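You operate a simulated robot arm through the tools that you are given. There is no shell and no other tool. Be economical: measure what you need, move in short steps, check, and stop when the job is done.

Carry out the task below with a simulated robot arm. There is one attempt and no reset: what you move stays moved.

TASK
Change the purple plate in its cradle for the teal one.
Fine: swing the orange lever to FREE first; the purple plate goes on the plate tray; the lever ends at HOLD. Then pull the pull pin out and leave it out.
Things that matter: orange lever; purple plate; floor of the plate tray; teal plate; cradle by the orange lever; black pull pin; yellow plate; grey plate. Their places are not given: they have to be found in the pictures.

It is judged by the outcome, as a careful person would: the job done as asked, and still so three seconds after it is handed in. It fails if anything else is knocked over, pushed out of place, dropped, spilled or broken.

THE ROBOT
A 7-joint arm with a two-finger parallel gripper, fixed in place. Base frame: the origin is at the foot of the arm, x ahead of it, y to its left, z up; the work surface is at about z = 0.801. Lengths are in m, angles in degrees, forces in N, time in s.
With the tool pointing down near the work surface it reaches from about 0.24 to 0.68 m from the base axis. Its first joint turns from -66.0 to 66.0 degrees. Payload 2.4 kg.
Tool frame: the origin (TCP) lies between the finger pads and is the grasp point; the fingertips stand 0.03 m ahead of it; z points along the fingers, y is the line along which they close. The gripper opens to 0.094 m. The fingers are 0.028 m wide and 0.01 m thick; the gripper's body (0.05 by 0.096 m) begins 0.055 m behind the TCP.
Orientation is told as [roll, pitch, yaw] about the base's x, y, z axes, in that order, counted from this pose: with the fingers straight down and closing along the base's y, the tool's x points along the base's -x, its y along +y and its z along -z.

THE INTERFACE
- The arm moves only by the tool nudge_tool. Its argument "rows" is a list of rows, each a list of 7 numbers: the turn, a rotation vector about the base's x, y, z in units of 180 degrees (1.0 is 180 degrees), then the shift along the base's x, y, z in units of 250 mm (1.0 is 250 mm), then the closure, from 0 (fully open) to 1 (shut). In form: [[ax, ay, az, dx, dy, dz, claw], ...]. A call has 1 to 8 rows; each row is the pose to reach, as a shift and turn from the pose commanded when the call began. A call with a number of a shift or a turn outside -1 to 1 is refused whole. A row lasts 0.2 s, in which the tool goes at most 0.05 m and 8.6 degrees; a call with a longer step from one row to the next is refused whole, and so is a gripper value outside its range. A pose out of reach is approached as far as the arm can. The call stops where the force on the tool passes 70 N (or 10 N more than at its start, if that is more) or the arm is blocked; 0.2 s more then pass. The fingers move at their own pace (about 0.153 m/s each) and stop on an object; they squeeze with about 45 N. The grip force told is the motor's: it shows also when the fingers shut on nothing. Time passes only in rows, and 0.2 s behind the last, so rows that repeat a pose let the fingers close. It gives the time, the measured TCP pose, the force on the tool (base axes), the opening and the grip force at its end, in the units of the frame above (readings bear some noise).
- Cameras (640 x 400 px; columns grow to the right, rows downward): "scene" is fixed at [0.0452, 0.4896, 1.4285]; the picture's right is [-0.61, -0.79, 0.00], its down [-0.56, 0.43, -0.71] and it looks along [0.56, -0.43, -0.71] (base axes); focal length 322 px, centre (320, 200). "wrist" rides on the gripper at [-0.037, 0, -0.058] in the tool frame; the picture's right is [0.00, -1.00, 0.00], its down [0.97, 0.00, -0.24] and it looks along [0.24, 0.00, 0.97] (tool axes); focal length 218 px, centre (320, 200).
- capture(camera): a new picture of that camera. No time passes.
- pixel_to_xyz(camera, pixels): for up to 12 pixels [column, row] of the newest picture of that camera ("zoom" is the newest enlarged one), the place [x, y, z] in the base frame of the surface seen there, good to about 0.002 m. No time passes.
- close_up(camera, box): a new picture of the part [left, top, right, bottom] of that camera's present view, enlarged. No time passes.
- hand_in(): hands the job in; it is judged then, once.

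Work in short steps. Measure before you move; look again where a grasp or a placing could have gone wrong, and mend it. You have 80 turns and 46 pictures in all, the two below and enlarged ones among them. Open the gripper and draw the arm clear of the work before you hand the job in, unless the task says otherwise; then end with one line.

The tools are called after ">>>" as name(argument=value, ...) on one line, values as JSON. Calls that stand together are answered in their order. nudge_tool: Moves the arm, as the interface text tells. Its arguments: {"type":"object","properties":{"rows":{"type":"array","items":{"type":"array","items":{"type":"number"}}}},"required":["rows"]} The other tools are called the same way: capture (camera) takes a picture; pixel_to_xyz (camera, pixels) gives the place of the surface under pixels of a picture; close_up (camera, box) takes an enlarged picture of a part of a camera's view; hand_in () hands the job in.

At the start:

```text
clock: 0.0
tcp_pos: [0.4318, 0.19, 1.0404]
tool_rot: [0.1, -0.1, -0.1]
force: [-1.2, -0.9, -0.2]
width: 0.0941
finger_force: 0.0
```

scene: 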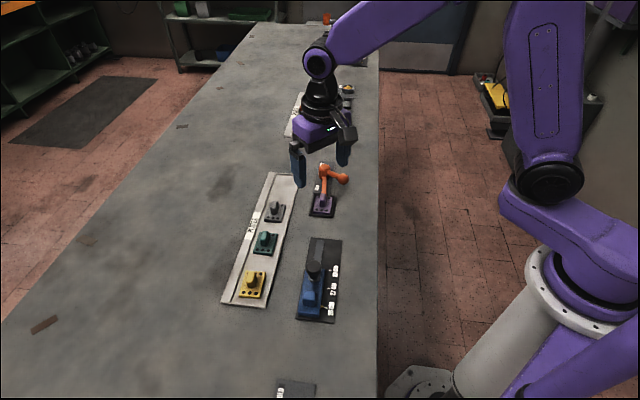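
wrist: 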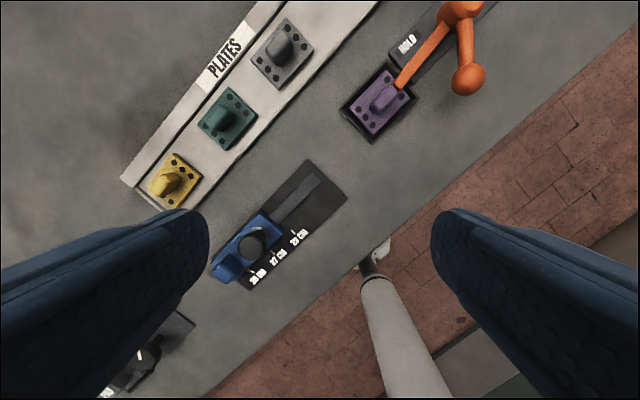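

The pictures show the lever near scene (330,175), the purple plate at (322,205), the plates on a tray at (275,212), (265,243), (253,285). I look closer for details.

>>> close_up(camera="scene", box=[210, 150, 370, 250])

>>> close_up(camera="wrist", box=[320, 0, 512, 120])

>>> close_up(camera="scene", box=[210, 230, 370, 400])

>>> close_up(camera="scene", box=[270, 0, 400, 150])

```text
4.00 times, centred on (290, 200) of scene
```

zoom: 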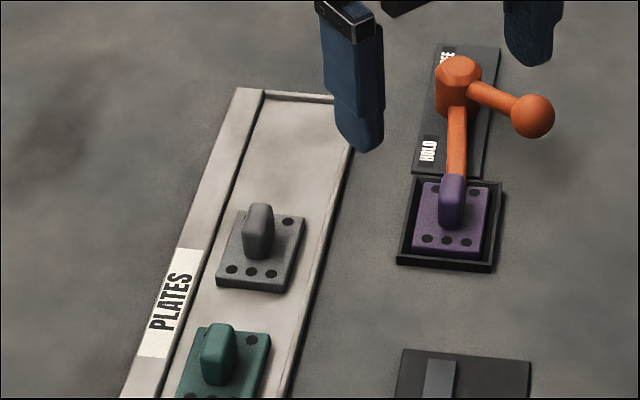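

```text
3.33 times, centred on (416, 60) of wrist
```

zoom: 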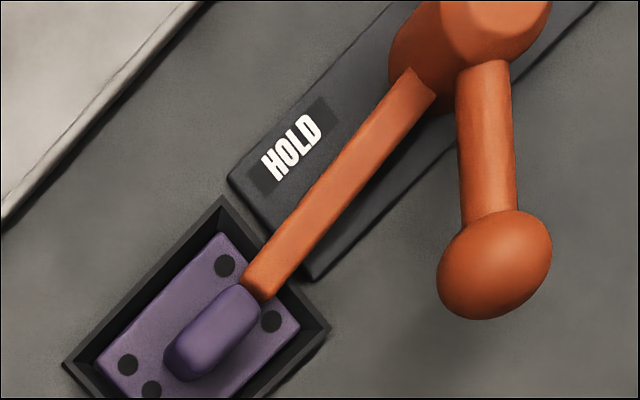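

```text
2.35 times, centred on (290, 315) of scene
```

zoom: 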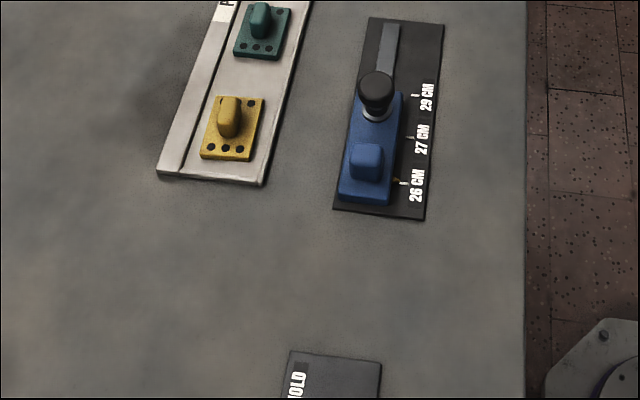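

```text
2.67 times, centred on (335, 75) of scene
```

zoom: 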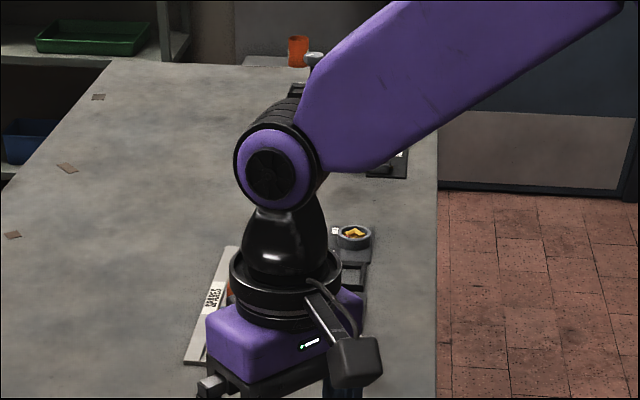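

Measure key surface points from the scene and wrist pictures.

>>> capture(camera="scene")

>>> pixel_to_xyz(camera="scene", pixels=[[324, 169], [343, 178], [324, 185], [322, 197], [275, 206], [265, 237], [251, 279], [313, 266], [311, 288], [325, 304], [283, 180], [250, 255]])

>>> pixel_to_xyz(camera="wrist", pixels=[[466, 80], [461, 8], [430, 48], [382, 98], [372, 112], [281, 49], [227, 118], [170, 185], [252, 243], [345, 110], [408, 45], [264, 70]])

```text
39 pictures are left
```

scene: 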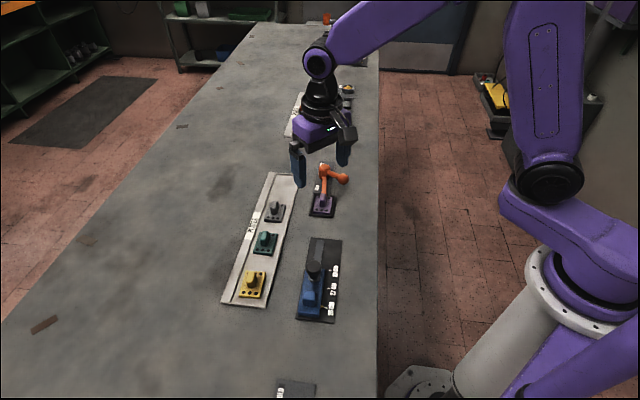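

```text
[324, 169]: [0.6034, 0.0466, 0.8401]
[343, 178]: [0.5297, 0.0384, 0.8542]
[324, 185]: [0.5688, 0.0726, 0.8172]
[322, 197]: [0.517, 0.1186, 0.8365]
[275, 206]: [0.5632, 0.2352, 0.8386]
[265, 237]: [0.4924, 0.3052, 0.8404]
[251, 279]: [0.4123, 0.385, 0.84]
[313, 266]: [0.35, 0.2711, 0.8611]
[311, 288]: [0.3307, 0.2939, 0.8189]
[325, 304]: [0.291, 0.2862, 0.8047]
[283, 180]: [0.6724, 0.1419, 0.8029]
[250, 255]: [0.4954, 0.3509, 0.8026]
```

```text
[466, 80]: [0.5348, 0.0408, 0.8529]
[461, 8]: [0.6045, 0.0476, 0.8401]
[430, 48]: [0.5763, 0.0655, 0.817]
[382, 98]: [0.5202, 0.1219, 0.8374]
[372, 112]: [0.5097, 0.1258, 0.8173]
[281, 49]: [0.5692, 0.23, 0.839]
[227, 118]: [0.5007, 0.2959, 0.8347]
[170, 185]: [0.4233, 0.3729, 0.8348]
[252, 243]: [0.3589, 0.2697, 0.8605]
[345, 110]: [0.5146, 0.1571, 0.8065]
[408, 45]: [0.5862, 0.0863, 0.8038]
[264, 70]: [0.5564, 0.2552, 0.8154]
```

The hub is at about (0.604,0.047), ball at (0.532,0.040,z 0.85); I need to see the FREE mark, so I move the wrist camera over it at height.

>>> nudge_tool(rows=[[0, 0, 0, 0.12, -0.12, 0, 0], [0, 0, 0, 0.24, -0.24, 0, 0], [0, 0, 0, 0.36, -0.36, 0, 0], [0, 0, 0, 0.48, -0.48, 0, 0], [0, 0, 0, 0.48, -0.48, 0, 0]])

>>> capture(camera="wrist")

```text
clock: 1.2
tcp_pos: [0.5531, 0.0695, 1.0391]
tool_rot: [0.0, 0.1, 0.1]
force: [0.2, -0.3, -0.3]
width: 0.0941
finger_force: 0.1
```

```text
38 pictures are left
```

wrist: 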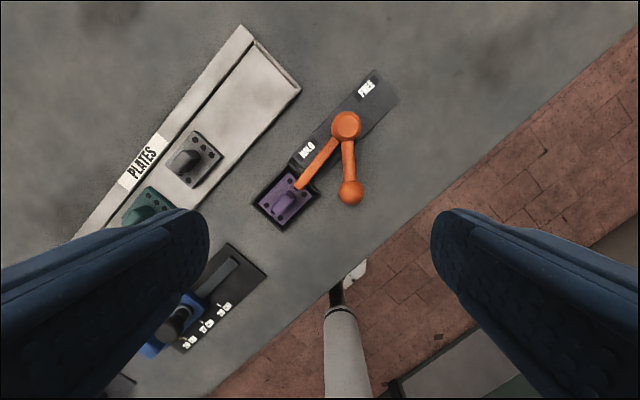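

>>> close_up(camera="wrist", box=[240, 50, 432, 240])

>>> pixel_to_xyz(camera="wrist", pixels=[[346, 122], [351, 188], [300, 183], [367, 89], [307, 151], [374, 71], [397, 98], [287, 205], [241, 26], [300, 87], [250, 85], [348, 158]])

```text
2.11 times, centred on (336, 145) of wrist
```

zoom: 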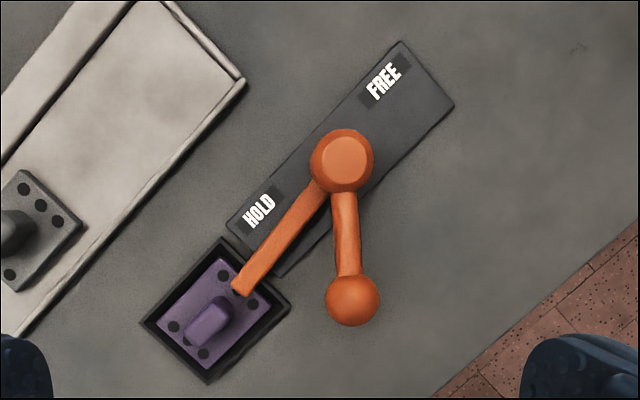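

```text
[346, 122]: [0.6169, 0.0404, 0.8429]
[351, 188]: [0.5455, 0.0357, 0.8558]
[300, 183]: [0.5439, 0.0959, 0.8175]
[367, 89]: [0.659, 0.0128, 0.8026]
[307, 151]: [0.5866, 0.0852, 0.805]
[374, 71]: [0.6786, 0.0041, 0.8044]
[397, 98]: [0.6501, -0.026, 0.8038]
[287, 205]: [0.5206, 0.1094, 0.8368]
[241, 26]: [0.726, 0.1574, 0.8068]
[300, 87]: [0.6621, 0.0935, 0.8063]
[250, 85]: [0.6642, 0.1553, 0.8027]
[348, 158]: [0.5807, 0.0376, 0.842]
```

The lever arm points to HOLD; hub ≈(0.611,0.042), ball ≈(0.538,0.036,0.845). I lower a half-closed gripper over the ball, stopping a little above first.

>>> nudge_tool(rows=[[0, 0, 0, -0.055, -0.136, 0, 0.36], [0, 0, 0, -0.055, -0.136, -0.19, 0.36], [0, 0, 0, -0.055, -0.136, -0.38, 0.36], [0, 0, 0, -0.055, -0.136, -0.56, 0.36], [0, 0, 0, -0.055, -0.136, -0.56, 0.36]])

>>> capture(camera="wrist")

>>> pixel_to_xyz(camera="wrist", pixels=[[320, 265], [320, 245], [320, 285]])

```text
clock: 2.4
tcp_pos: [0.5393, 0.0373, 0.8975]
tool_rot: [-0.1, -0.1, 0.0]
force: [-0.3, -0.1, -0.4]
width: 0.0601
finger_force: 0.0
```

```text
36 pictures are left
```

wrist: 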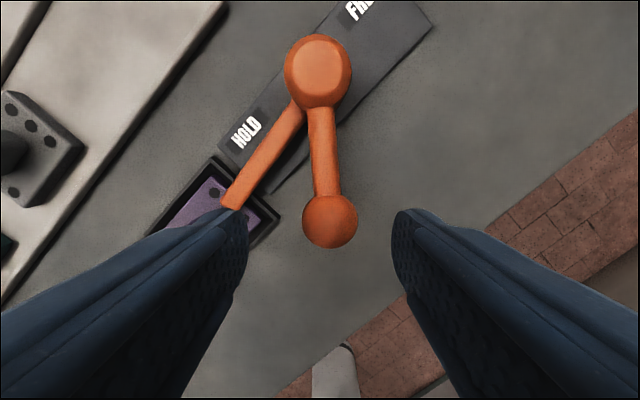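

```text
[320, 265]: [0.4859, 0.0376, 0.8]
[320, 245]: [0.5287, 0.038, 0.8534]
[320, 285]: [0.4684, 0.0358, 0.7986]
```

Ball is centred at pixel (330,222), about 5 mm toward −y. Shift, descend, and grip it.

>>> nudge_tool(rows=[[0, 0, 0, 0, -0.018, -0.1, 0.36], [0, 0, 0, 0, -0.018, -0.196, 0.36], [0, 0, 0, 0, -0.018, -0.196, 1], [0, 0, 0, 0, -0.018, -0.196, 1]])

>>> capture(camera="wrist")

```text
clock: 3.4
tcp_pos: [0.5379, 0.0297, 0.8502]
tool_rot: [0.0, 0.1, 0.1]
force: [-4.1, 0.2, 2.3]
width: 0.0301
finger_force: 44.7
```

```text
35 pictures are left
```

wrist: 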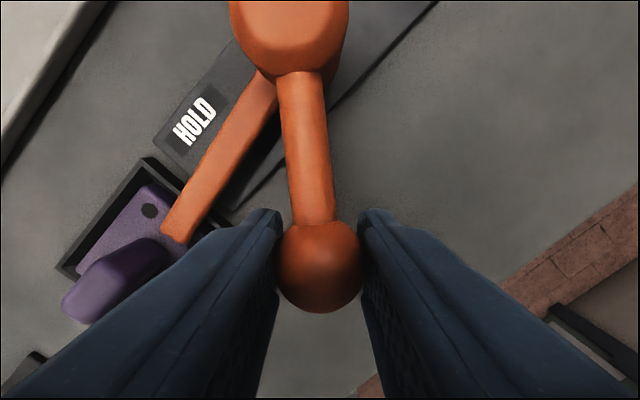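

The ball is held (width 30 mm). I swing it counter-clockwise (seen from above) about the hub, 40° with tool yaw following; the force limit guards against the wrong direction.

>>> nudge_tool(rows=[[0, 0, 0.0444, 0.0084, -0.0402, 0, 1], [0, 0, 0.0889, 0.0223, -0.0789, 0, 1], [0, 0, 0.1333, 0.0415, -0.1153, 0, 1], [0, 0, 0.1778, 0.0656, -0.1486, 0, 1], [0, 0, 0.2222, 0.094, -0.1783, 0, 1]])

>>> capture(camera="wrist")

```text
clock: 4.6
tcp_pos: [0.5599, -0.0152, 0.8501]
tool_rot: [0.1, 0.1, 40.0]
force: [-5.3, -10.3, -11.2]
width: 0.0303
finger_force: 44.6
```

```text
34 pictures are left
```

wrist: 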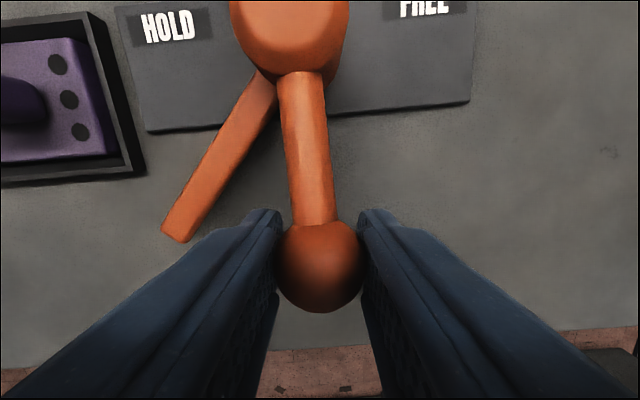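

It swings freely. Continue another 48°.

>>> nudge_tool(rows=[[0, 0, 0.0444, 0.0323, -0.0254, 0, 1], [0, 0, 0.0889, 0.0679, -0.0461, 0, 1], [0, 0, 0.1333, 0.106, -0.0616, 0, 1], [0, 0, 0.1778, 0.1458, -0.0717, 0, 1], [0, 0, 0.2222, 0.1867, -0.0762, 0, 1], [0, 0, 0.2667, 0.2278, -0.0748, 0, 1]])

>>> capture(camera="wrist")

```text
clock: 6.0
tcp_pos: [0.6077, -0.0341, 0.85]
tool_rot: [1.9, 0.0, 88.1]
force: [-56.1, -9.8, 16.6]
width: 0.0307
finger_force: 44.2
```

```text
33 pictures are left
```

wrist: 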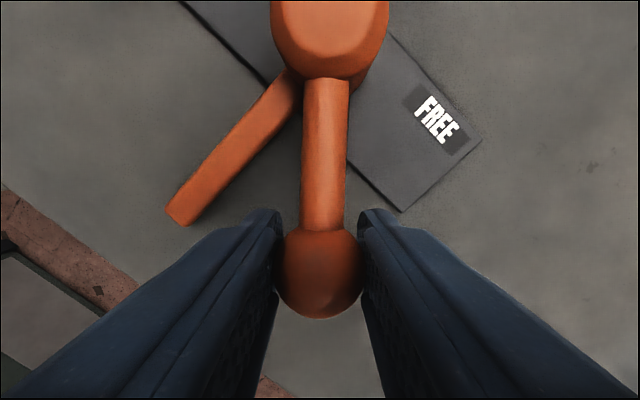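

The lever stopped at about 85° with 56 N: end stop on the FREE side. I ease the pressure, open and rise.

>>> nudge_tool(rows=[[0, 0, 0, -0.04, 0, 0, 1], [0, 0, 0, -0.04, 0, 0, 0.36], [0, 0, 0, -0.04, 0, 0, 0.36], [0, 0, 0, -0.04, 0, 0.2, 0.36], [0, 0, 0, -0.04, 0, 0.4, 0.36], [0, 0, 0, -0.04, 0, 0.56, 0.36]])

>>> capture(camera="wrist")

>>> close_up(camera="scene", box=[270, 140, 382, 230])

```text
clock: 7.4
tcp_pos: [0.6085, -0.0345, 0.9945]
tool_rot: [0.1, 0.0, 87.9]
force: [0.3, -0.6, 0.0]
width: 0.0603
finger_force: 0.1
```

```text
32 pictures are left
```

wrist: 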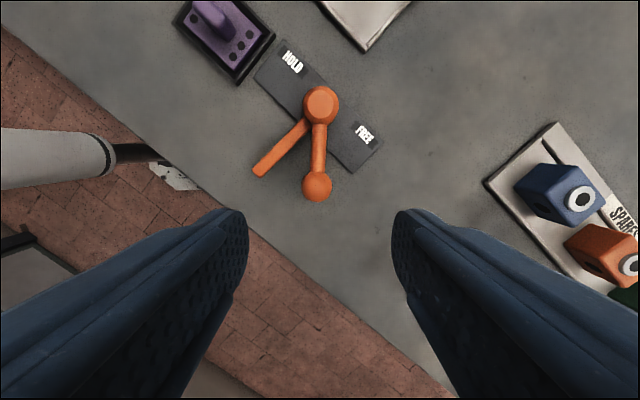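

```text
4.44 times, centred on (326, 185) of scene
```

zoom: 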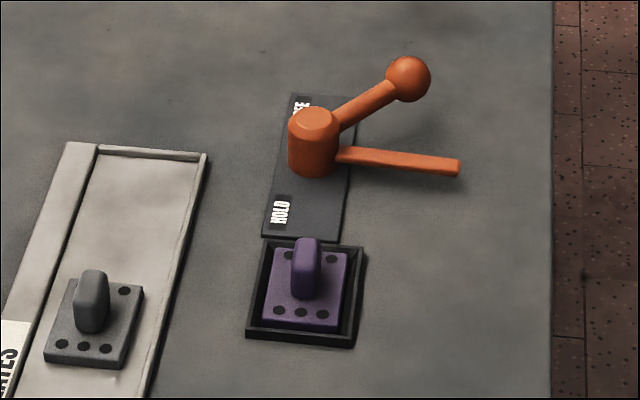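

The clamp arm is clear of the purple plate (FREE side). Now move above the purple plate, yawing to −45° so the fingers close across its handle.

>>> nudge_tool(rows=[[0, 0, -0.0462, -0.022, 0.037, 0, 0], [0, 0, -0.0924, -0.045, 0.075, 0, 0], [0, 0, -0.1386, -0.068, 0.112, 0, 0], [0, 0, -0.1848, -0.09, 0.15, 0, 0], [0, 0, -0.231, -0.112, 0.187, 0, 0], [0, 0, -0.2772, -0.135, 0.225, 0, 0], [0, 0, -0.3234, -0.157, 0.262, 0, 0], [0, 0, -0.3694, -0.18, 0.3, 0, 0]])

>>> nudge_tool(rows=[[0, 0, -0.0462, -0.022, 0.037, 0, 0], [0, 0, -0.0924, -0.045, 0.075, 0, 0], [0, 0, -0.1386, -0.068, 0.112, 0, 0], [0, 0, -0.1848, -0.09, 0.15, 0, 0], [0, 0, -0.231, -0.112, 0.187, 0, 0], [0, 0, -0.2772, -0.135, 0.225, 0, 0], [0, 0, -0.3234, -0.157, 0.262, 0, 0], [0, 0, -0.3694, -0.18, 0.3, 0, 0]])

>>> capture(camera="wrist")

```text
clock: 9.2
tcp_pos: [0.5632, 0.0423, 0.9926]
tool_rot: [0.0, 0.0, 21.3]
force: [-0.4, 0.1, 0.1]
width: 0.0941
finger_force: 0.1
```

```text
clock: 11.0
tcp_pos: [0.5196, 0.1182, 0.9912]
tool_rot: [0.1, 0.0, -45.1]
force: [0.6, 0.6, 0.3]
width: 0.0942
finger_force: 0.0
```

```text
30 pictures are left
```

wrist: 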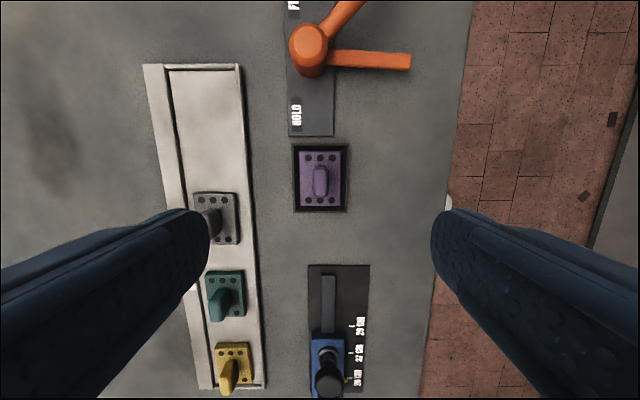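

Well aligned: the purple knob at (320,180). Query exact places.

>>> pixel_to_xyz(camera="wrist", pixels=[[320, 168], [320, 180], [320, 194], [302, 153], [338, 153], [302, 206], [340, 206], [195, 100], [175, 100], [244, 120], [205, 150], [205, 70]])

>>> close_up(camera="wrist", box=[272, 130, 368, 220])

```text
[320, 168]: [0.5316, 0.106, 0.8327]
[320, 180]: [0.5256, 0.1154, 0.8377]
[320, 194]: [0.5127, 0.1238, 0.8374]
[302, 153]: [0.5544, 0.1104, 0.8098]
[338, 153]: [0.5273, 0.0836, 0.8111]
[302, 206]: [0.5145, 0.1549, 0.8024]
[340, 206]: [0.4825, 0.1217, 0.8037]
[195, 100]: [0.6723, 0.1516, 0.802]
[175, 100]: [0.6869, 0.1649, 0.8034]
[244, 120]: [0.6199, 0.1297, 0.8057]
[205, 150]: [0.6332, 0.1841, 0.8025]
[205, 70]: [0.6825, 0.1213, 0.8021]
```

```text
4.44 times, centred on (320, 175) of wrist
```

zoom: 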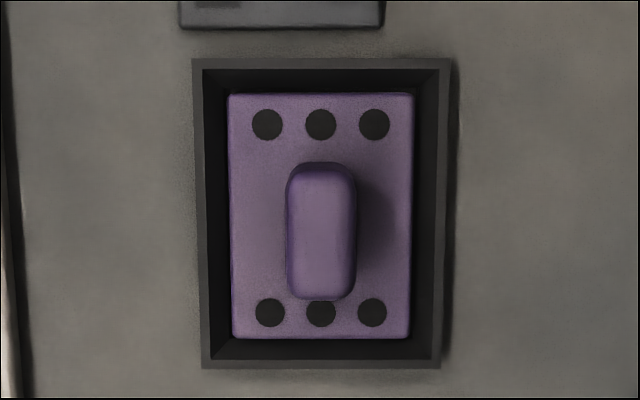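

Knob centre ≈(0.522,0.1165), top 0.838, plate top 0.810. Descend to TCP z≈0.8435 and grip, then lift a bit.

>>> nudge_tool(rows=[[0, 0, 0, 0.014, -0.007, -0.16, 0.45], [0, 0, 0, 0.014, -0.007, -0.32, 0.45], [0, 0, 0, 0.014, -0.007, -0.48, 0.45], [0, 0, 0, 0.014, -0.007, -0.592, 0.45], [0, 0, 0, 0.014, -0.007, -0.592, 1], [0, 0, 0, 0.014, -0.007, -0.592, 1]])

>>> capture(camera="wrist")

```text
clock: 12.4
tcp_pos: [0.5219, 0.1162, 0.8446]
tool_rot: [-0.1, 0.0, -45.0]
force: [-5.8, -4.7, 3.6]
width: 0.0155
finger_force: 44.7
```

```text
28 pictures are left
```

wrist: 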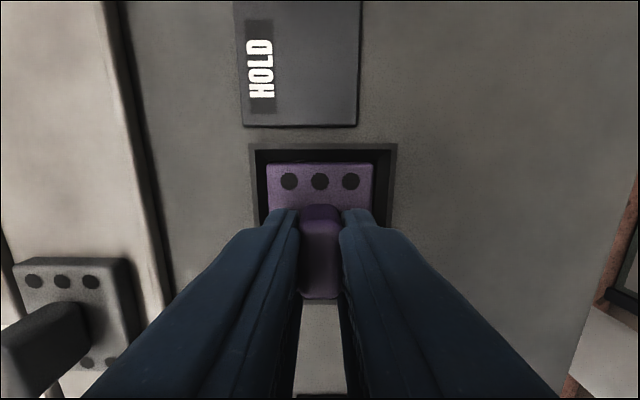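

Gripped (15.5 mm). Lift straight up 0.1 m, then check.

>>> nudge_tool(rows=[[0, 0, 0, 0, 0, 0.08, 1], [0, 0, 0, 0, 0, 0.2, 1], [0, 0, 0, 0, 0, 0.4, 1], [0, 0, 0, 0, 0, 0.4, 1]])

>>> capture(camera="wrist")

```text
clock: 13.4
tcp_pos: [0.52, 0.1159, 0.9461]
tool_rot: [0.1, 0.0, -45.0]
force: [1.0, 0.4, -2.9]
width: 0.0154
finger_force: 44.8
```

```text
27 pictures are left
```

wrist: 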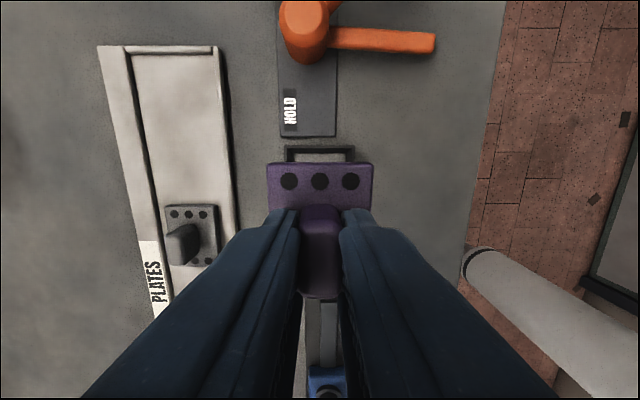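

Plate is held level. Move over the free tray end at (0.627,0.172), staying high.

>>> nudge_tool(rows=[[0, 0, 0, 0.1, 0.05, 0, 1], [0, 0, 0, 0.22, 0.11, 0, 1], [0, 0, 0, 0.34, 0.18, 0, 1], [0, 0, 0, 0.42, 0.222, 0, 1], [0, 0, 0, 0.42, 0.222, -0.16, 1], [0, 0, 0, 0.42, 0.222, -0.32, 1], [0, 0, 0, 0.42, 0.222, -0.32, 1]])

>>> capture(camera="wrist")

>>> close_up(camera="scene", box=[240, 140, 352, 230])

```text
clock: 15.0
tcp_pos: [0.6235, 0.1727, 0.8619]
tool_rot: [0.1, 0.0, -45.0]
force: [0.2, 0.2, -2.5]
width: 0.0154
finger_force: 44.5
```

```text
26 pictures are left
```

wrist: 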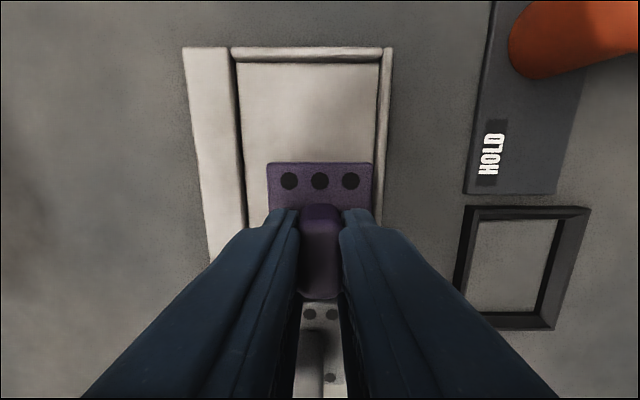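

```text
4.44 times, centred on (296, 185) of scene
```

zoom: 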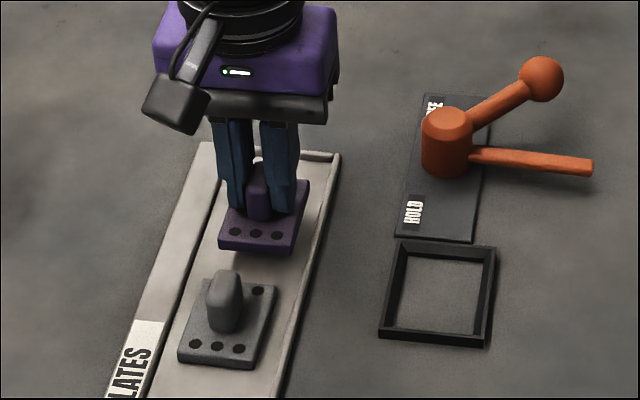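

The plate sits over free tray floor with clearance to grey. Lower to the floor, shifting 3 mm toward the lip.

>>> nudge_tool(rows=[[0, 0, 0, 0.008, 0.008, -0.04, 1], [0, 0, 0, 0.008, 0.008, -0.072, 1], [0, 0, 0, 0.008, 0.008, -0.076, 1], [0, 0, 0, 0.008, 0.008, -0.076, 1]])

```text
clock: 16.0
tcp_pos: [0.6288, 0.1745, 0.8476]
tool_rot: [0.2, 0.0, -44.9]
force: [-11.7, -1.7, 29.8]
width: 0.0153
finger_force: 45.0
```

Contact at z 0.8476 (30 N), slightly higher than expected; check that it is not on the lip before letting go.

>>> close_up(camera="scene", box=[260, 150, 340, 214])

>>> capture(camera="wrist")

```text
6.25 times, centred on (300, 182) of scene
```

zoom: 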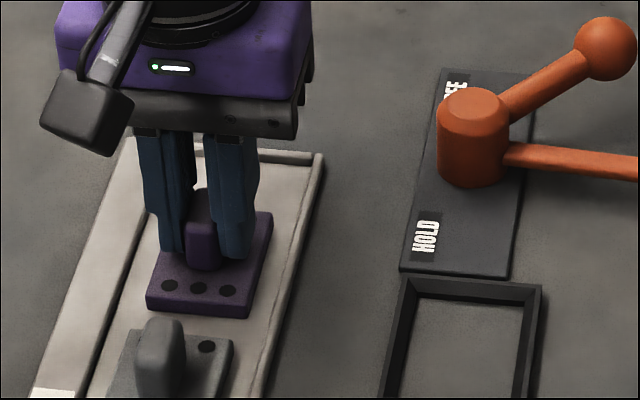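

```text
23 pictures are left
```

wrist: 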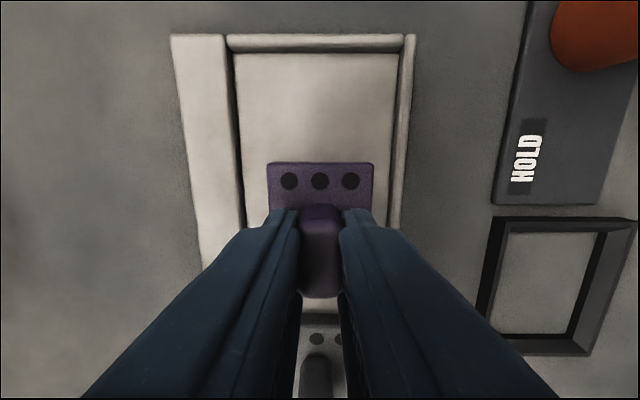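

It is flat on the tray floor. Release, rise, and go above the teal plate.

>>> nudge_tool(rows=[[0, 0, 0, 0, 0, 0.01, 0.5], [0, 0, 0, 0, 0, 0.01, 0.5], [0, 0, 0, 0, 0, 0.14, 0.5], [0, 0, 0, 0, 0, 0.32, 0.5], [0, 0, 0, -0.12, 0.12, 0.42, 0.5], [0, 0, 0, -0.26, 0.26, 0.42, 0.5], [0, 0, 0, -0.4, 0.4, 0.42, 0.5], [0, 0, 0, -0.526, 0.504, 0.42, 0.5]])

>>> capture(camera="wrist")

```text
clock: 17.8
tcp_pos: [0.4973, 0.301, 0.9483]
tool_rot: [-0.1, -0.1, -45.0]
force: [-0.1, -0.1, 0.6]
width: 0.047
finger_force: 0.0
```

```text
22 pictures are left
```

wrist: 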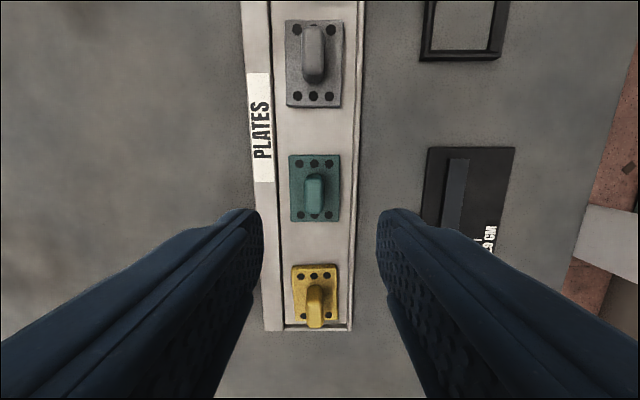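

Teal plate directly below; measure its knob and plate.

>>> pixel_to_xyz(camera="wrist", pixels=[[315, 178], [315, 186], [315, 195], [308, 187], [322, 187], [293, 158], [338, 158], [293, 218], [338, 218]])

>>> close_up(camera="wrist", box=[266, 140, 362, 230])

```text
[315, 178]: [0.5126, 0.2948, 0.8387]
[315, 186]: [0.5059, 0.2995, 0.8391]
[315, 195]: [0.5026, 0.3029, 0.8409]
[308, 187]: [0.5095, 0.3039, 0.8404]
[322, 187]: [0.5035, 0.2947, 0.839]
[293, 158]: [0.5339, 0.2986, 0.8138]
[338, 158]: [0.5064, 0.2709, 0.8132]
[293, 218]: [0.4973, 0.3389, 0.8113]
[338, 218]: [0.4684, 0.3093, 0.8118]
```

```text
4.44 times, centred on (314, 185) of wrist
```

zoom: 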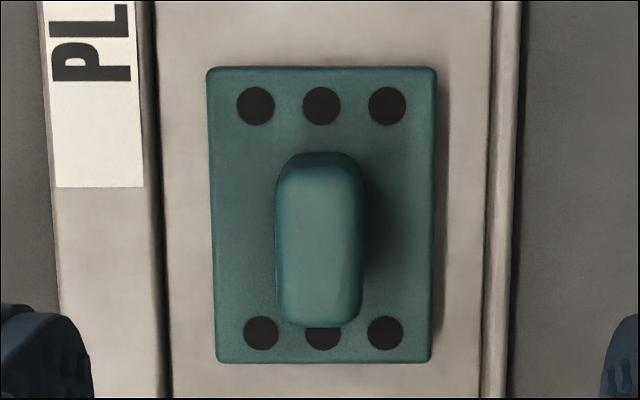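

Teal plate centre ≈(0.5012,0.3037), top 0.8125. Descend to z≈0.846, grip, and lift.

>>> nudge_tool(rows=[[0, 0, 0, 0.015, 0.015, -0.15, 0.45], [0, 0, 0, 0.015, 0.015, -0.3, 0.45], [0, 0, 0, 0.015, 0.015, -0.414, 0.45], [0, 0, 0, 0.015, 0.015, -0.414, 1], [0, 0, 0, 0.015, 0.015, -0.414, 1], [0, 0, 0, 0.015, 0.015, -0.35, 1], [0, 0, 0, 0.015, 0.015, -0.2, 1], [0, 0, 0, 0.015, 0.015, 0, 1]])

>>> capture(camera="wrist")

```text
clock: 19.6
tcp_pos: [0.5021, 0.3031, 0.9518]
tool_rot: [0.0, 0.0, -45.0]
force: [0.1, -0.1, -1.8]
width: 0.0155
finger_force: 45.2
```

```text
20 pictures are left
```

wrist: 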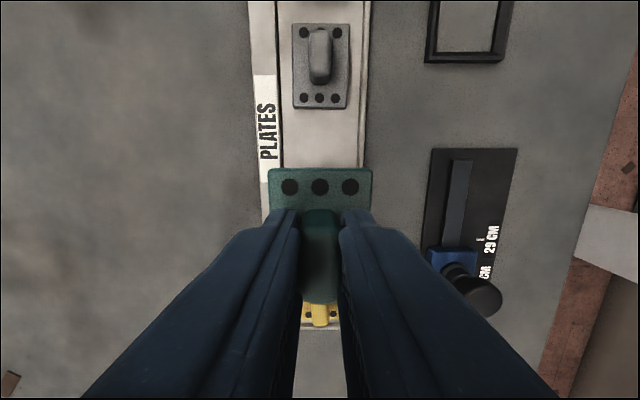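

Held like the purple one, but ~2.5 mm further back on the plate (edge row 168 vs 163). Carry over the cradle and lower to just above.

>>> nudge_tool(rows=[[0, 0, 0, 0.018, -0.15, 0, 1], [0, 0, 0, 0.036, -0.3, 0, 1], [0, 0, 0, 0.054, -0.45, 0, 1], [0, 0, 0, 0.072, -0.6, 0, 1], [0, 0, 0, 0.0904, -0.756, 0, 1], [0, 0, 0, 0.0904, -0.756, -0.15, 1], [0, 0, 0, 0.0904, -0.756, -0.33, 1], [0, 0, 0, 0.0904, -0.756, -0.33, 1]])

>>> capture(camera="wrist")

>>> close_up(camera="scene", box=[282, 160, 362, 224])

```text
clock: 21.4
tcp_pos: [0.5219, 0.1125, 0.8669]
tool_rot: [0.1, -0.1, -45.0]
force: [0.2, 0.1, -2.2]
width: 0.0155
finger_force: 44.6
```

```text
19 pictures are left
```

wrist: 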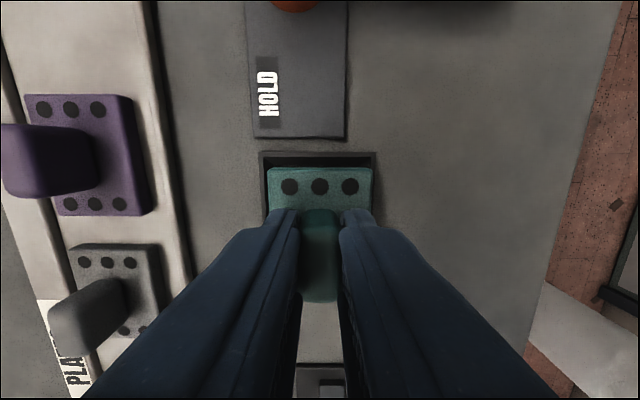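

```text
6.25 times, centred on (322, 192) of scene
```

zoom: 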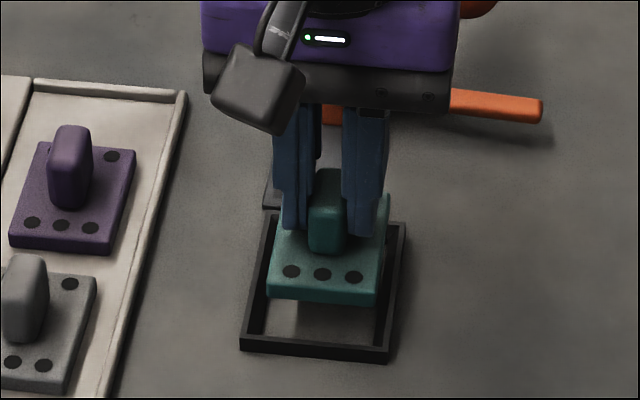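

Plate sits over the cradle opening within about 1 mm (plate cols 267–372, cradle 259–377). Lower gently.

>>> nudge_tool(rows=[[0, 0, 0, 0.003, 0.003, -0.03, 1], [0, 0, 0, 0.003, 0.003, -0.06, 1], [0, 0, 0, 0.003, 0.003, -0.08, 1], [0, 0, 0, 0.003, 0.003, -0.09, 1], [0, 0, 0, 0.003, 0.003, -0.09, 1]])

>>> capture(camera="wrist")

>>> close_up(camera="scene", box=[282, 160, 362, 224])

```text
clock: 22.6
tcp_pos: [0.5243, 0.1149, 0.8449]
tool_rot: [-0.1, 0.1, -44.8]
force: [-6.9, 0.6, 3.0]
width: 0.0154
finger_force: 44.4
```

```text
17 pictures are left
```

wrist: 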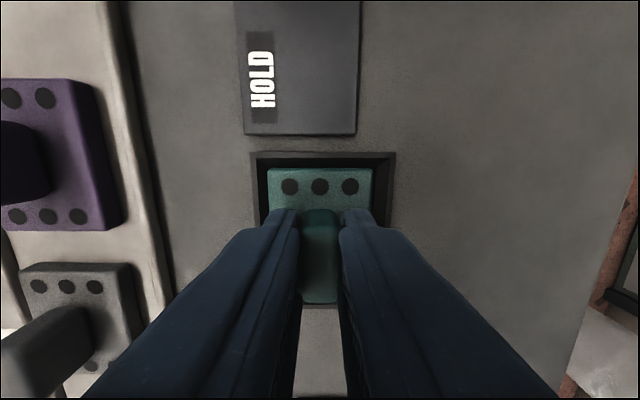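

```text
6.25 times, centred on (322, 192) of scene
```

zoom: 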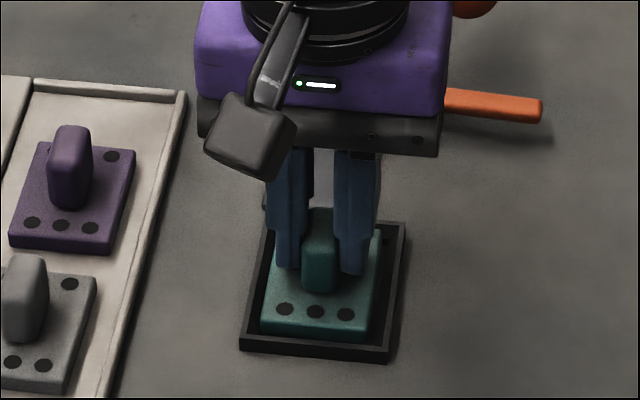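

Seated inside the cradle. Lower the last millimetre, release, rise and look.

>>> nudge_tool(rows=[[0, 0, 0, 0, 0, -0.006, 1], [0, 0, 0, 0, 0, -0.006, 0.55], [0, 0, 0, 0, 0, -0.006, 0.55], [0, 0, 0, 0, 0, 0.1, 0.55], [0, 0, 0, 0, 0, 0.28, 0.36], [0, 0, 0, 0, 0, 0.46, 0.36], [0, 0, 0, 0, 0, 0.6, 0.36]])

>>> capture(camera="wrist")

```text
clock: 24.2
tcp_pos: [0.5259, 0.1156, 0.9927]
tool_rot: [0.0, 0.1, -44.9]
force: [-0.2, 0.2, 0.1]
width: 0.0602
finger_force: 0.1
```

```text
15 pictures are left
```

wrist: 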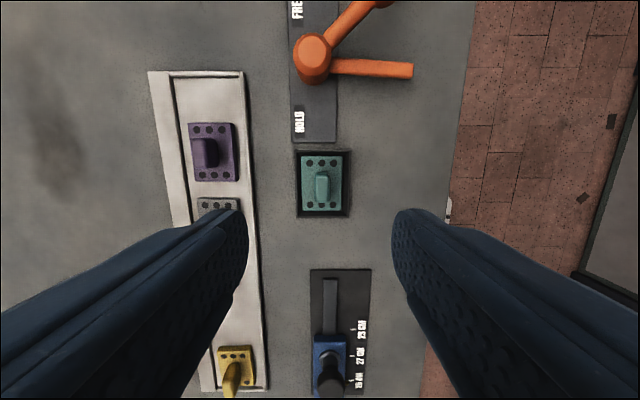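

Teal sits squarely in the cradle. Go back over the lever ball with yaw 88°.

>>> nudge_tool(rows=[[0, 0, 0.0462, 0.021, -0.037, 0, 0.36], [0, 0, 0.0924, 0.042, -0.074, 0, 0.36], [0, 0, 0.1386, 0.063, -0.11, 0, 0.36], [0, 0, 0.1848, 0.084, -0.147, 0, 0.36], [0, 0, 0.231, 0.105, -0.184, 0, 0.36], [0, 0, 0.2772, 0.126, -0.22, 0, 0.36], [0, 0, 0.3234, 0.147, -0.257, 0, 0.36], [0, 0, 0.3694, 0.168, -0.294, 0, 0.36]])

>>> nudge_tool(rows=[[0, 0, 0.0462, 0.021, -0.037, 0, 0.36], [0, 0, 0.0924, 0.042, -0.074, 0, 0.36], [0, 0, 0.1386, 0.063, -0.11, 0, 0.36], [0, 0, 0.1848, 0.084, -0.147, 0, 0.36], [0, 0, 0.231, 0.105, -0.184, 0, 0.36], [0, 0, 0.2772, 0.126, -0.22, 0, 0.36], [0, 0, 0.3234, 0.147, -0.257, 0, 0.36], [0, 0, 0.3694, 0.168, -0.294, 0, 0.36]])

>>> capture(camera="wrist")

```text
clock: 26.0
tcp_pos: [0.5676, 0.0416, 0.9927]
tool_rot: [0.1, 0.0, 21.7]
force: [-1.0, -0.3, 1.4]
width: 0.0602
finger_force: 0.0
```

```text
clock: 27.8
tcp_pos: [0.6086, -0.0319, 0.9939]
tool_rot: [0.1, 0.0, 88.3]
force: [0.8, 0.0, 0.8]
width: 0.0601
finger_force: 0.0
```

```text
14 pictures are left
```

wrist: 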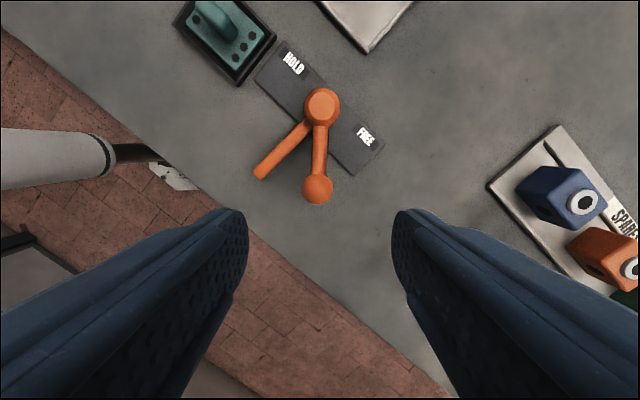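

Same picture as when released. Descend and grip the ball.

>>> nudge_tool(rows=[[0, 0, 0, 0, 0, -0.19, 0.36], [0, 0, 0, 0, 0, -0.38, 0.36], [0, 0, 0, 0, -0.002, -0.5, 0.36], [0, 0, 0, 0, -0.002, -0.572, 0.36], [0, 0, 0, 0, -0.002, -0.572, 1], [0, 0, 0, 0, -0.002, -0.572, 1]])

```text
clock: 29.2
tcp_pos: [0.6049, -0.0333, 0.8496]
tool_rot: [0.2, 0.0, 88.0]
force: [-9.8, -0.1, 4.6]
width: 0.0305
finger_force: 44.8
```

Held. Swing back clockwise 48°.

>>> nudge_tool(rows=[[0, 0, -0.0444, -0.0403, 0.0042, 0, 1], [0, 0, -0.0889, -0.0795, 0.014, 0, 1], [0, 0, -0.1333, -0.1171, 0.0292, 0, 1], [0, 0, -0.1778, -0.1522, 0.0494, 0, 1], [0, 0, -0.2222, -0.1841, 0.0743, 0, 1], [0, 0, -0.2667, -0.2122, 0.1034, 0, 1]])

```text
clock: 30.6
tcp_pos: [0.5557, -0.0073, 0.8503]
tool_rot: [0.0, 0.0, 39.8]
force: [-3.6, -7.2, -11.0]
width: 0.0303
finger_force: 44.5
```

Continue 38° to the HOLD end stop.

>>> nudge_tool(rows=[[0, 0, -0.0444, -0.0237, 0.0327, 0, 1], [0, 0, -0.0889, -0.0427, 0.0684, 0, 1], [0, 0, -0.1333, -0.0564, 0.1064, 0, 1], [0, 0, -0.1778, -0.0648, 0.1459, 0, 1], [0, 0, -0.2111, -0.0674, 0.1761, 0, 1]])

>>> capture(camera="wrist")

```text
clock: 31.8
tcp_pos: [0.5382, 0.0336, 0.8516]
tool_rot: [0.0, 0.1, 1.7]
force: [1.4, -11.7, -25.8]
width: 0.0302
finger_force: 45.1
```

```text
13 pictures are left
```

wrist: 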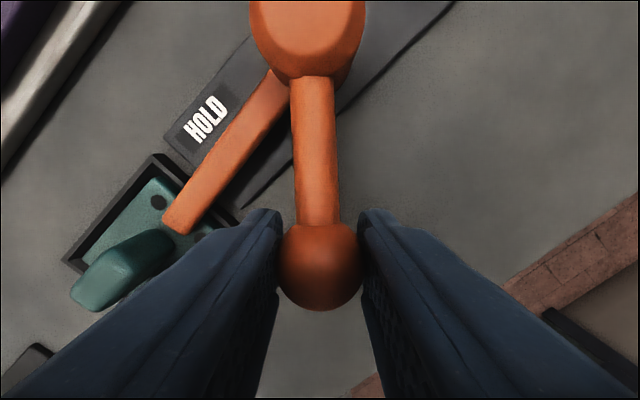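

Ball is at y 0.0336, where it began. Push 5 mm further to confirm the stop.

>>> nudge_tool(rows=[[0, 0, 0, 0, 0.01, 0, 1], [0, 0, 0, 0, 0.02, 0, 1], [0, 0, 0, 0, 0.02, 0, 1]])

```text
clock: 32.6
tcp_pos: [0.5388, 0.0333, 0.8523]
tool_rot: [-0.1, 0.0, 1.3]
force: [-8.5, -37.5, 0.8]
width: 0.03
finger_force: 45.1
```

Stop confirmed (37 N, no motion). Release the pressure, open, rise.

>>> nudge_tool(rows=[[0, 0, 0, 0, -0.018, 0, 1], [0, 0, 0, 0, -0.018, 0, 0.36], [0, 0, 0, 0, -0.018, 0, 0.36], [0, 0, 0, 0, -0.018, 0.18, 0.36], [0, 0, 0, 0, -0.018, 0.36, 0.36], [0, 0, 0, -0.1, 0.1, 0.5, 0.36], [0, 0, 0, -0.22, 0.22, 0.56, 0.36], [0, 0, 0, -0.34, 0.34, 0.56, 0.36]])

>>> nudge_tool(rows=[[0, 0, 0, -0.12, 0.12, 0, 0.36], [0, 0, 0, -0.26, 0.26, 0, 0.36], [0, 0, 0, -0.3, 0.4, 0, 0.36], [0, 0, 0, -0.36, 0.52, 0, 0.36], [0, 0, 0, -0.36, 0.58, 0, 0.36]])

>>> capture(camera="wrist")

>>> close_up(camera="scene", box=[242, 140, 370, 240])

```text
refused: row 6 steps farther than a row can; nothing moved
```

```text
clock: 33.1
tcp_pos: [0.5205, 0.0515, 0.8563]
tool_rot: [0.1, -2.4, -0.5]
force: [-0.6, -13.6, 3.2]
width: 0.0684
finger_force: 7.4
stopped in row 2: the force on the tool passed its limit (the readings are from after the stop); the commanded pose is now the measured one
```

```text
12 pictures are left
```

wrist: 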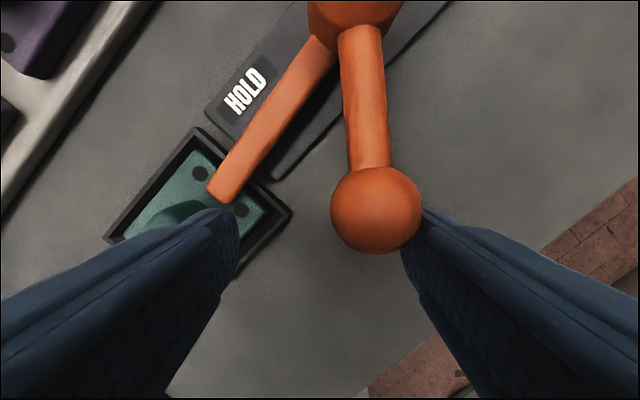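

```text
4.00 times, centred on (306, 190) of scene
```

zoom: 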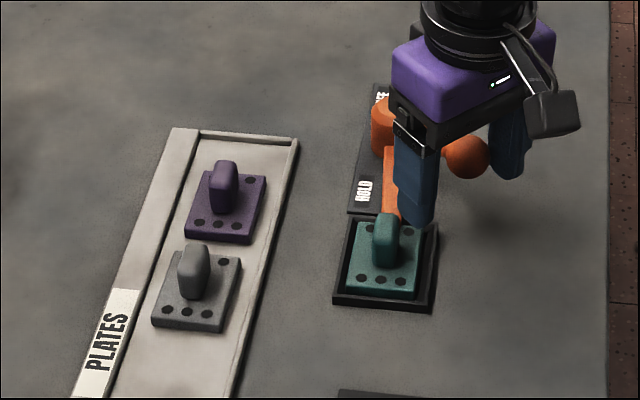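

My row step was too long, so the second call ran by itself and stopped when a finger met the ball (at its stop); nothing appears displaced. I back off from the ball by 9 mm in −y and rise straight.

>>> nudge_tool(rows=[[0, 0, 0, 0, -0.036, 0, 0.27], [0, 0, 0, 0, -0.036, 0, 0.27], [0, 0, 0, 0, -0.036, 0.18, 0.27], [0, 0, 0, 0, -0.036, 0.36, 0.27], [0, 0, 0, 0, -0.036, 0.54, 0.27]])

>>> capture(camera="wrist")

```text
clock: 34.3
tcp_pos: [0.5197, 0.0499, 0.9899]
tool_rot: [0.1, -2.3, -0.1]
force: [0.3, -0.4, 0.3]
width: 0.0688
finger_force: 0.0
```

```text
10 pictures are left
```

wrist: 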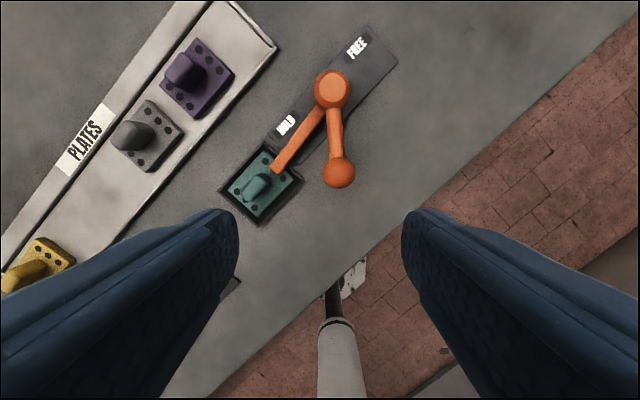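

Lever at HOLD, teal in the cradle, everything in place. Now move above the black pin knob (≈0.355,0.27), yaw −45°, removing the 2.3° tilt.

>>> nudge_tool(rows=[[0, 0.0016, -0.031, -0.082, 0.11, 0, 0.27], [0, 0.0032, -0.062, -0.165, 0.22, 0, 0.27], [0, 0.0048, -0.094, -0.247, 0.33, 0, 0.27], [0, 0.0064, -0.125, -0.33, 0.44, 0, 0.27], [0, 0.008, -0.156, -0.412, 0.55, 0, 0.27], [0, 0.0096, -0.187, -0.495, 0.66, 0, 0.27], [0, 0.0112, -0.218, -0.577, 0.77, 0, 0.27], [0, 0.0128, -0.25, -0.66, 0.88, 0, 0.27]])

>>> capture(camera="wrist")

>>> close_up(camera="scene", box=[280, 230, 360, 330])

```text
clock: 36.1
tcp_pos: [0.3504, 0.2636, 0.9913]
tool_rot: [-0.8, -0.4, -45.2]
force: [-0.7, -0.8, -0.3]
width: 0.0686
finger_force: 0.1
```

```text
9 pictures are left
```

wrist: 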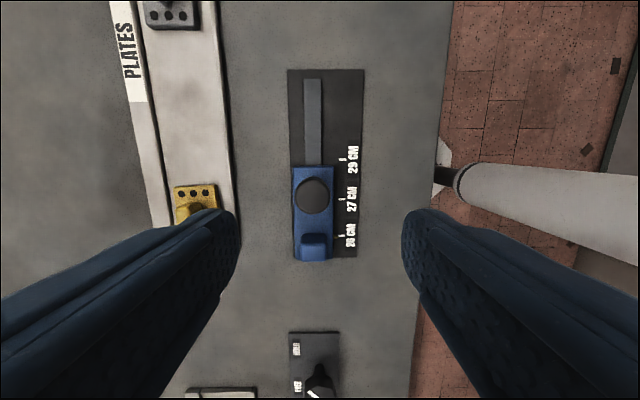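

```text
4.00 times, centred on (320, 280) of scene
```

zoom: 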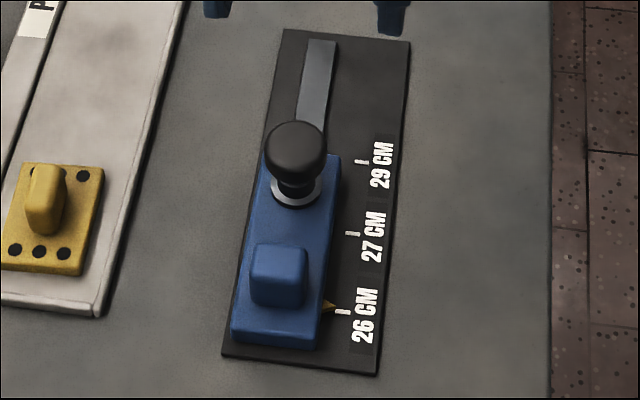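

The black knob at (313,196) is the pin, standing on the blue slide with a neck below. Measure it.

>>> pixel_to_xyz(camera="wrist", pixels=[[313, 190], [313, 196], [313, 180], [300, 193], [327, 193], [313, 205], [300, 172], [313, 243]])

>>> pixel_to_xyz(camera="zoom", pixels=[[293, 140], [293, 170], [293, 187], [283, 198], [290, 225], [270, 145], [325, 145]])

```text
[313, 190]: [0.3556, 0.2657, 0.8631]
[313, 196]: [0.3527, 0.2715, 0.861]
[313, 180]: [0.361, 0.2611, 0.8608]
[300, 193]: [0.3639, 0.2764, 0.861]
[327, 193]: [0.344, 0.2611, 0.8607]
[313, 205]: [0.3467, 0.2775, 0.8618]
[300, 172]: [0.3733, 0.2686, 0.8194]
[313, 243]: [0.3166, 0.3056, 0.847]
```

```text
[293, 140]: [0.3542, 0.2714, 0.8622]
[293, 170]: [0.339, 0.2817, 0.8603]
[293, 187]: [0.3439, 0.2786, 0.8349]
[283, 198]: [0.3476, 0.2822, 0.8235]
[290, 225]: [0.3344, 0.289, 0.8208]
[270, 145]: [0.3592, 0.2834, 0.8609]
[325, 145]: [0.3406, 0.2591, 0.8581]
```

Head centre ≈(0.3535,0.2695), top 0.862, blue top 0.8205. Descend to z≈0.856 and grip it.

>>> nudge_tool(rows=[[0.0044, 0.002, 0, 0.012, 0.024, -0.15, 0.27], [0.0044, 0.002, 0, 0.012, 0.024, -0.33, 0.27], [0.0044, 0.002, 0, 0.012, 0.024, -0.48, 0.27], [0.0044, 0.002, 0, 0.012, 0.024, -0.54, 0.27], [0.0044, 0.002, 0, 0.012, 0.024, -0.54, 1], [0.0044, 0.002, 0, 0.012, 0.024, -0.54, 1]])

>>> capture(camera="wrist")

```text
clock: 37.5
tcp_pos: [0.3553, 0.2678, 0.853]
tool_rot: [-1.4, 0.8, -45.1]
force: [-18.0, -22.4, 8.4]
width: 0.0346
finger_force: 44.8
```

```text
7 pictures are left
```

wrist: 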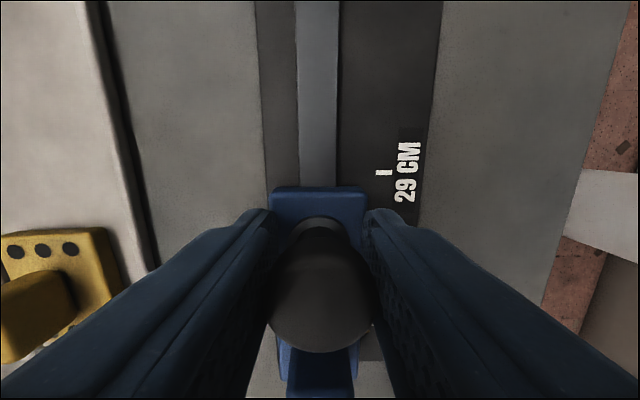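

Gripped (34.6 mm), with a 28 N side load; ease 2 mm sideways then pull up 15 mm slowly.

>>> nudge_tool(rows=[[0, 0, 0, -0.006, -0.006, 0, 1], [0, 0, 0, -0.006, -0.006, 0.02, 1], [0, 0, 0, -0.006, -0.006, 0.04, 1], [0, 0, 0, -0.006, -0.006, 0.06, 1]])

```text
clock: 38.5
tcp_pos: [0.3537, 0.268, 0.8701]
tool_rot: [-1.1, 0.6, -45.2]
force: [-15.6, -21.0, 2.5]
width: 0.0343
finger_force: 45.3
```

>>> close_up(camera="scene", box=[280, 220, 360, 320])

```text
4.00 times, centred on (320, 270) of scene
```

zoom: 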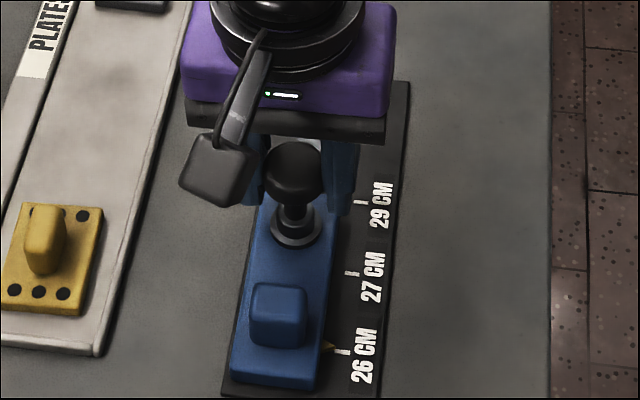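

The pin has risen (longer neck visible), with little vertical force. Ease sideways more and pull further.

>>> nudge_tool(rows=[[0, 0, 0, -0.006, -0.008, 0.02, 1], [0, 0, 0, -0.006, -0.008, 0.04, 1], [0, 0, 0, -0.006, -0.008, 0.04, 1]])

```text
clock: 39.3
tcp_pos: [0.3565, 0.2669, 0.8823]
tool_rot: [-0.8, 0.7, -45.1]
force: [-10.7, -7.7, -26.3]
width: 0.0321
finger_force: 45.1
```

Vertical force rose to −26 N and the opening shrank a little: maybe the end of travel. Look.

>>> close_up(camera="scene", box=[280, 220, 360, 320])

```text
4.00 times, centred on (320, 270) of scene
```

zoom: 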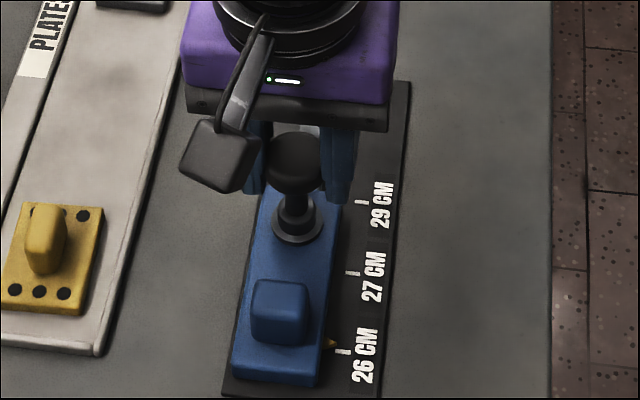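

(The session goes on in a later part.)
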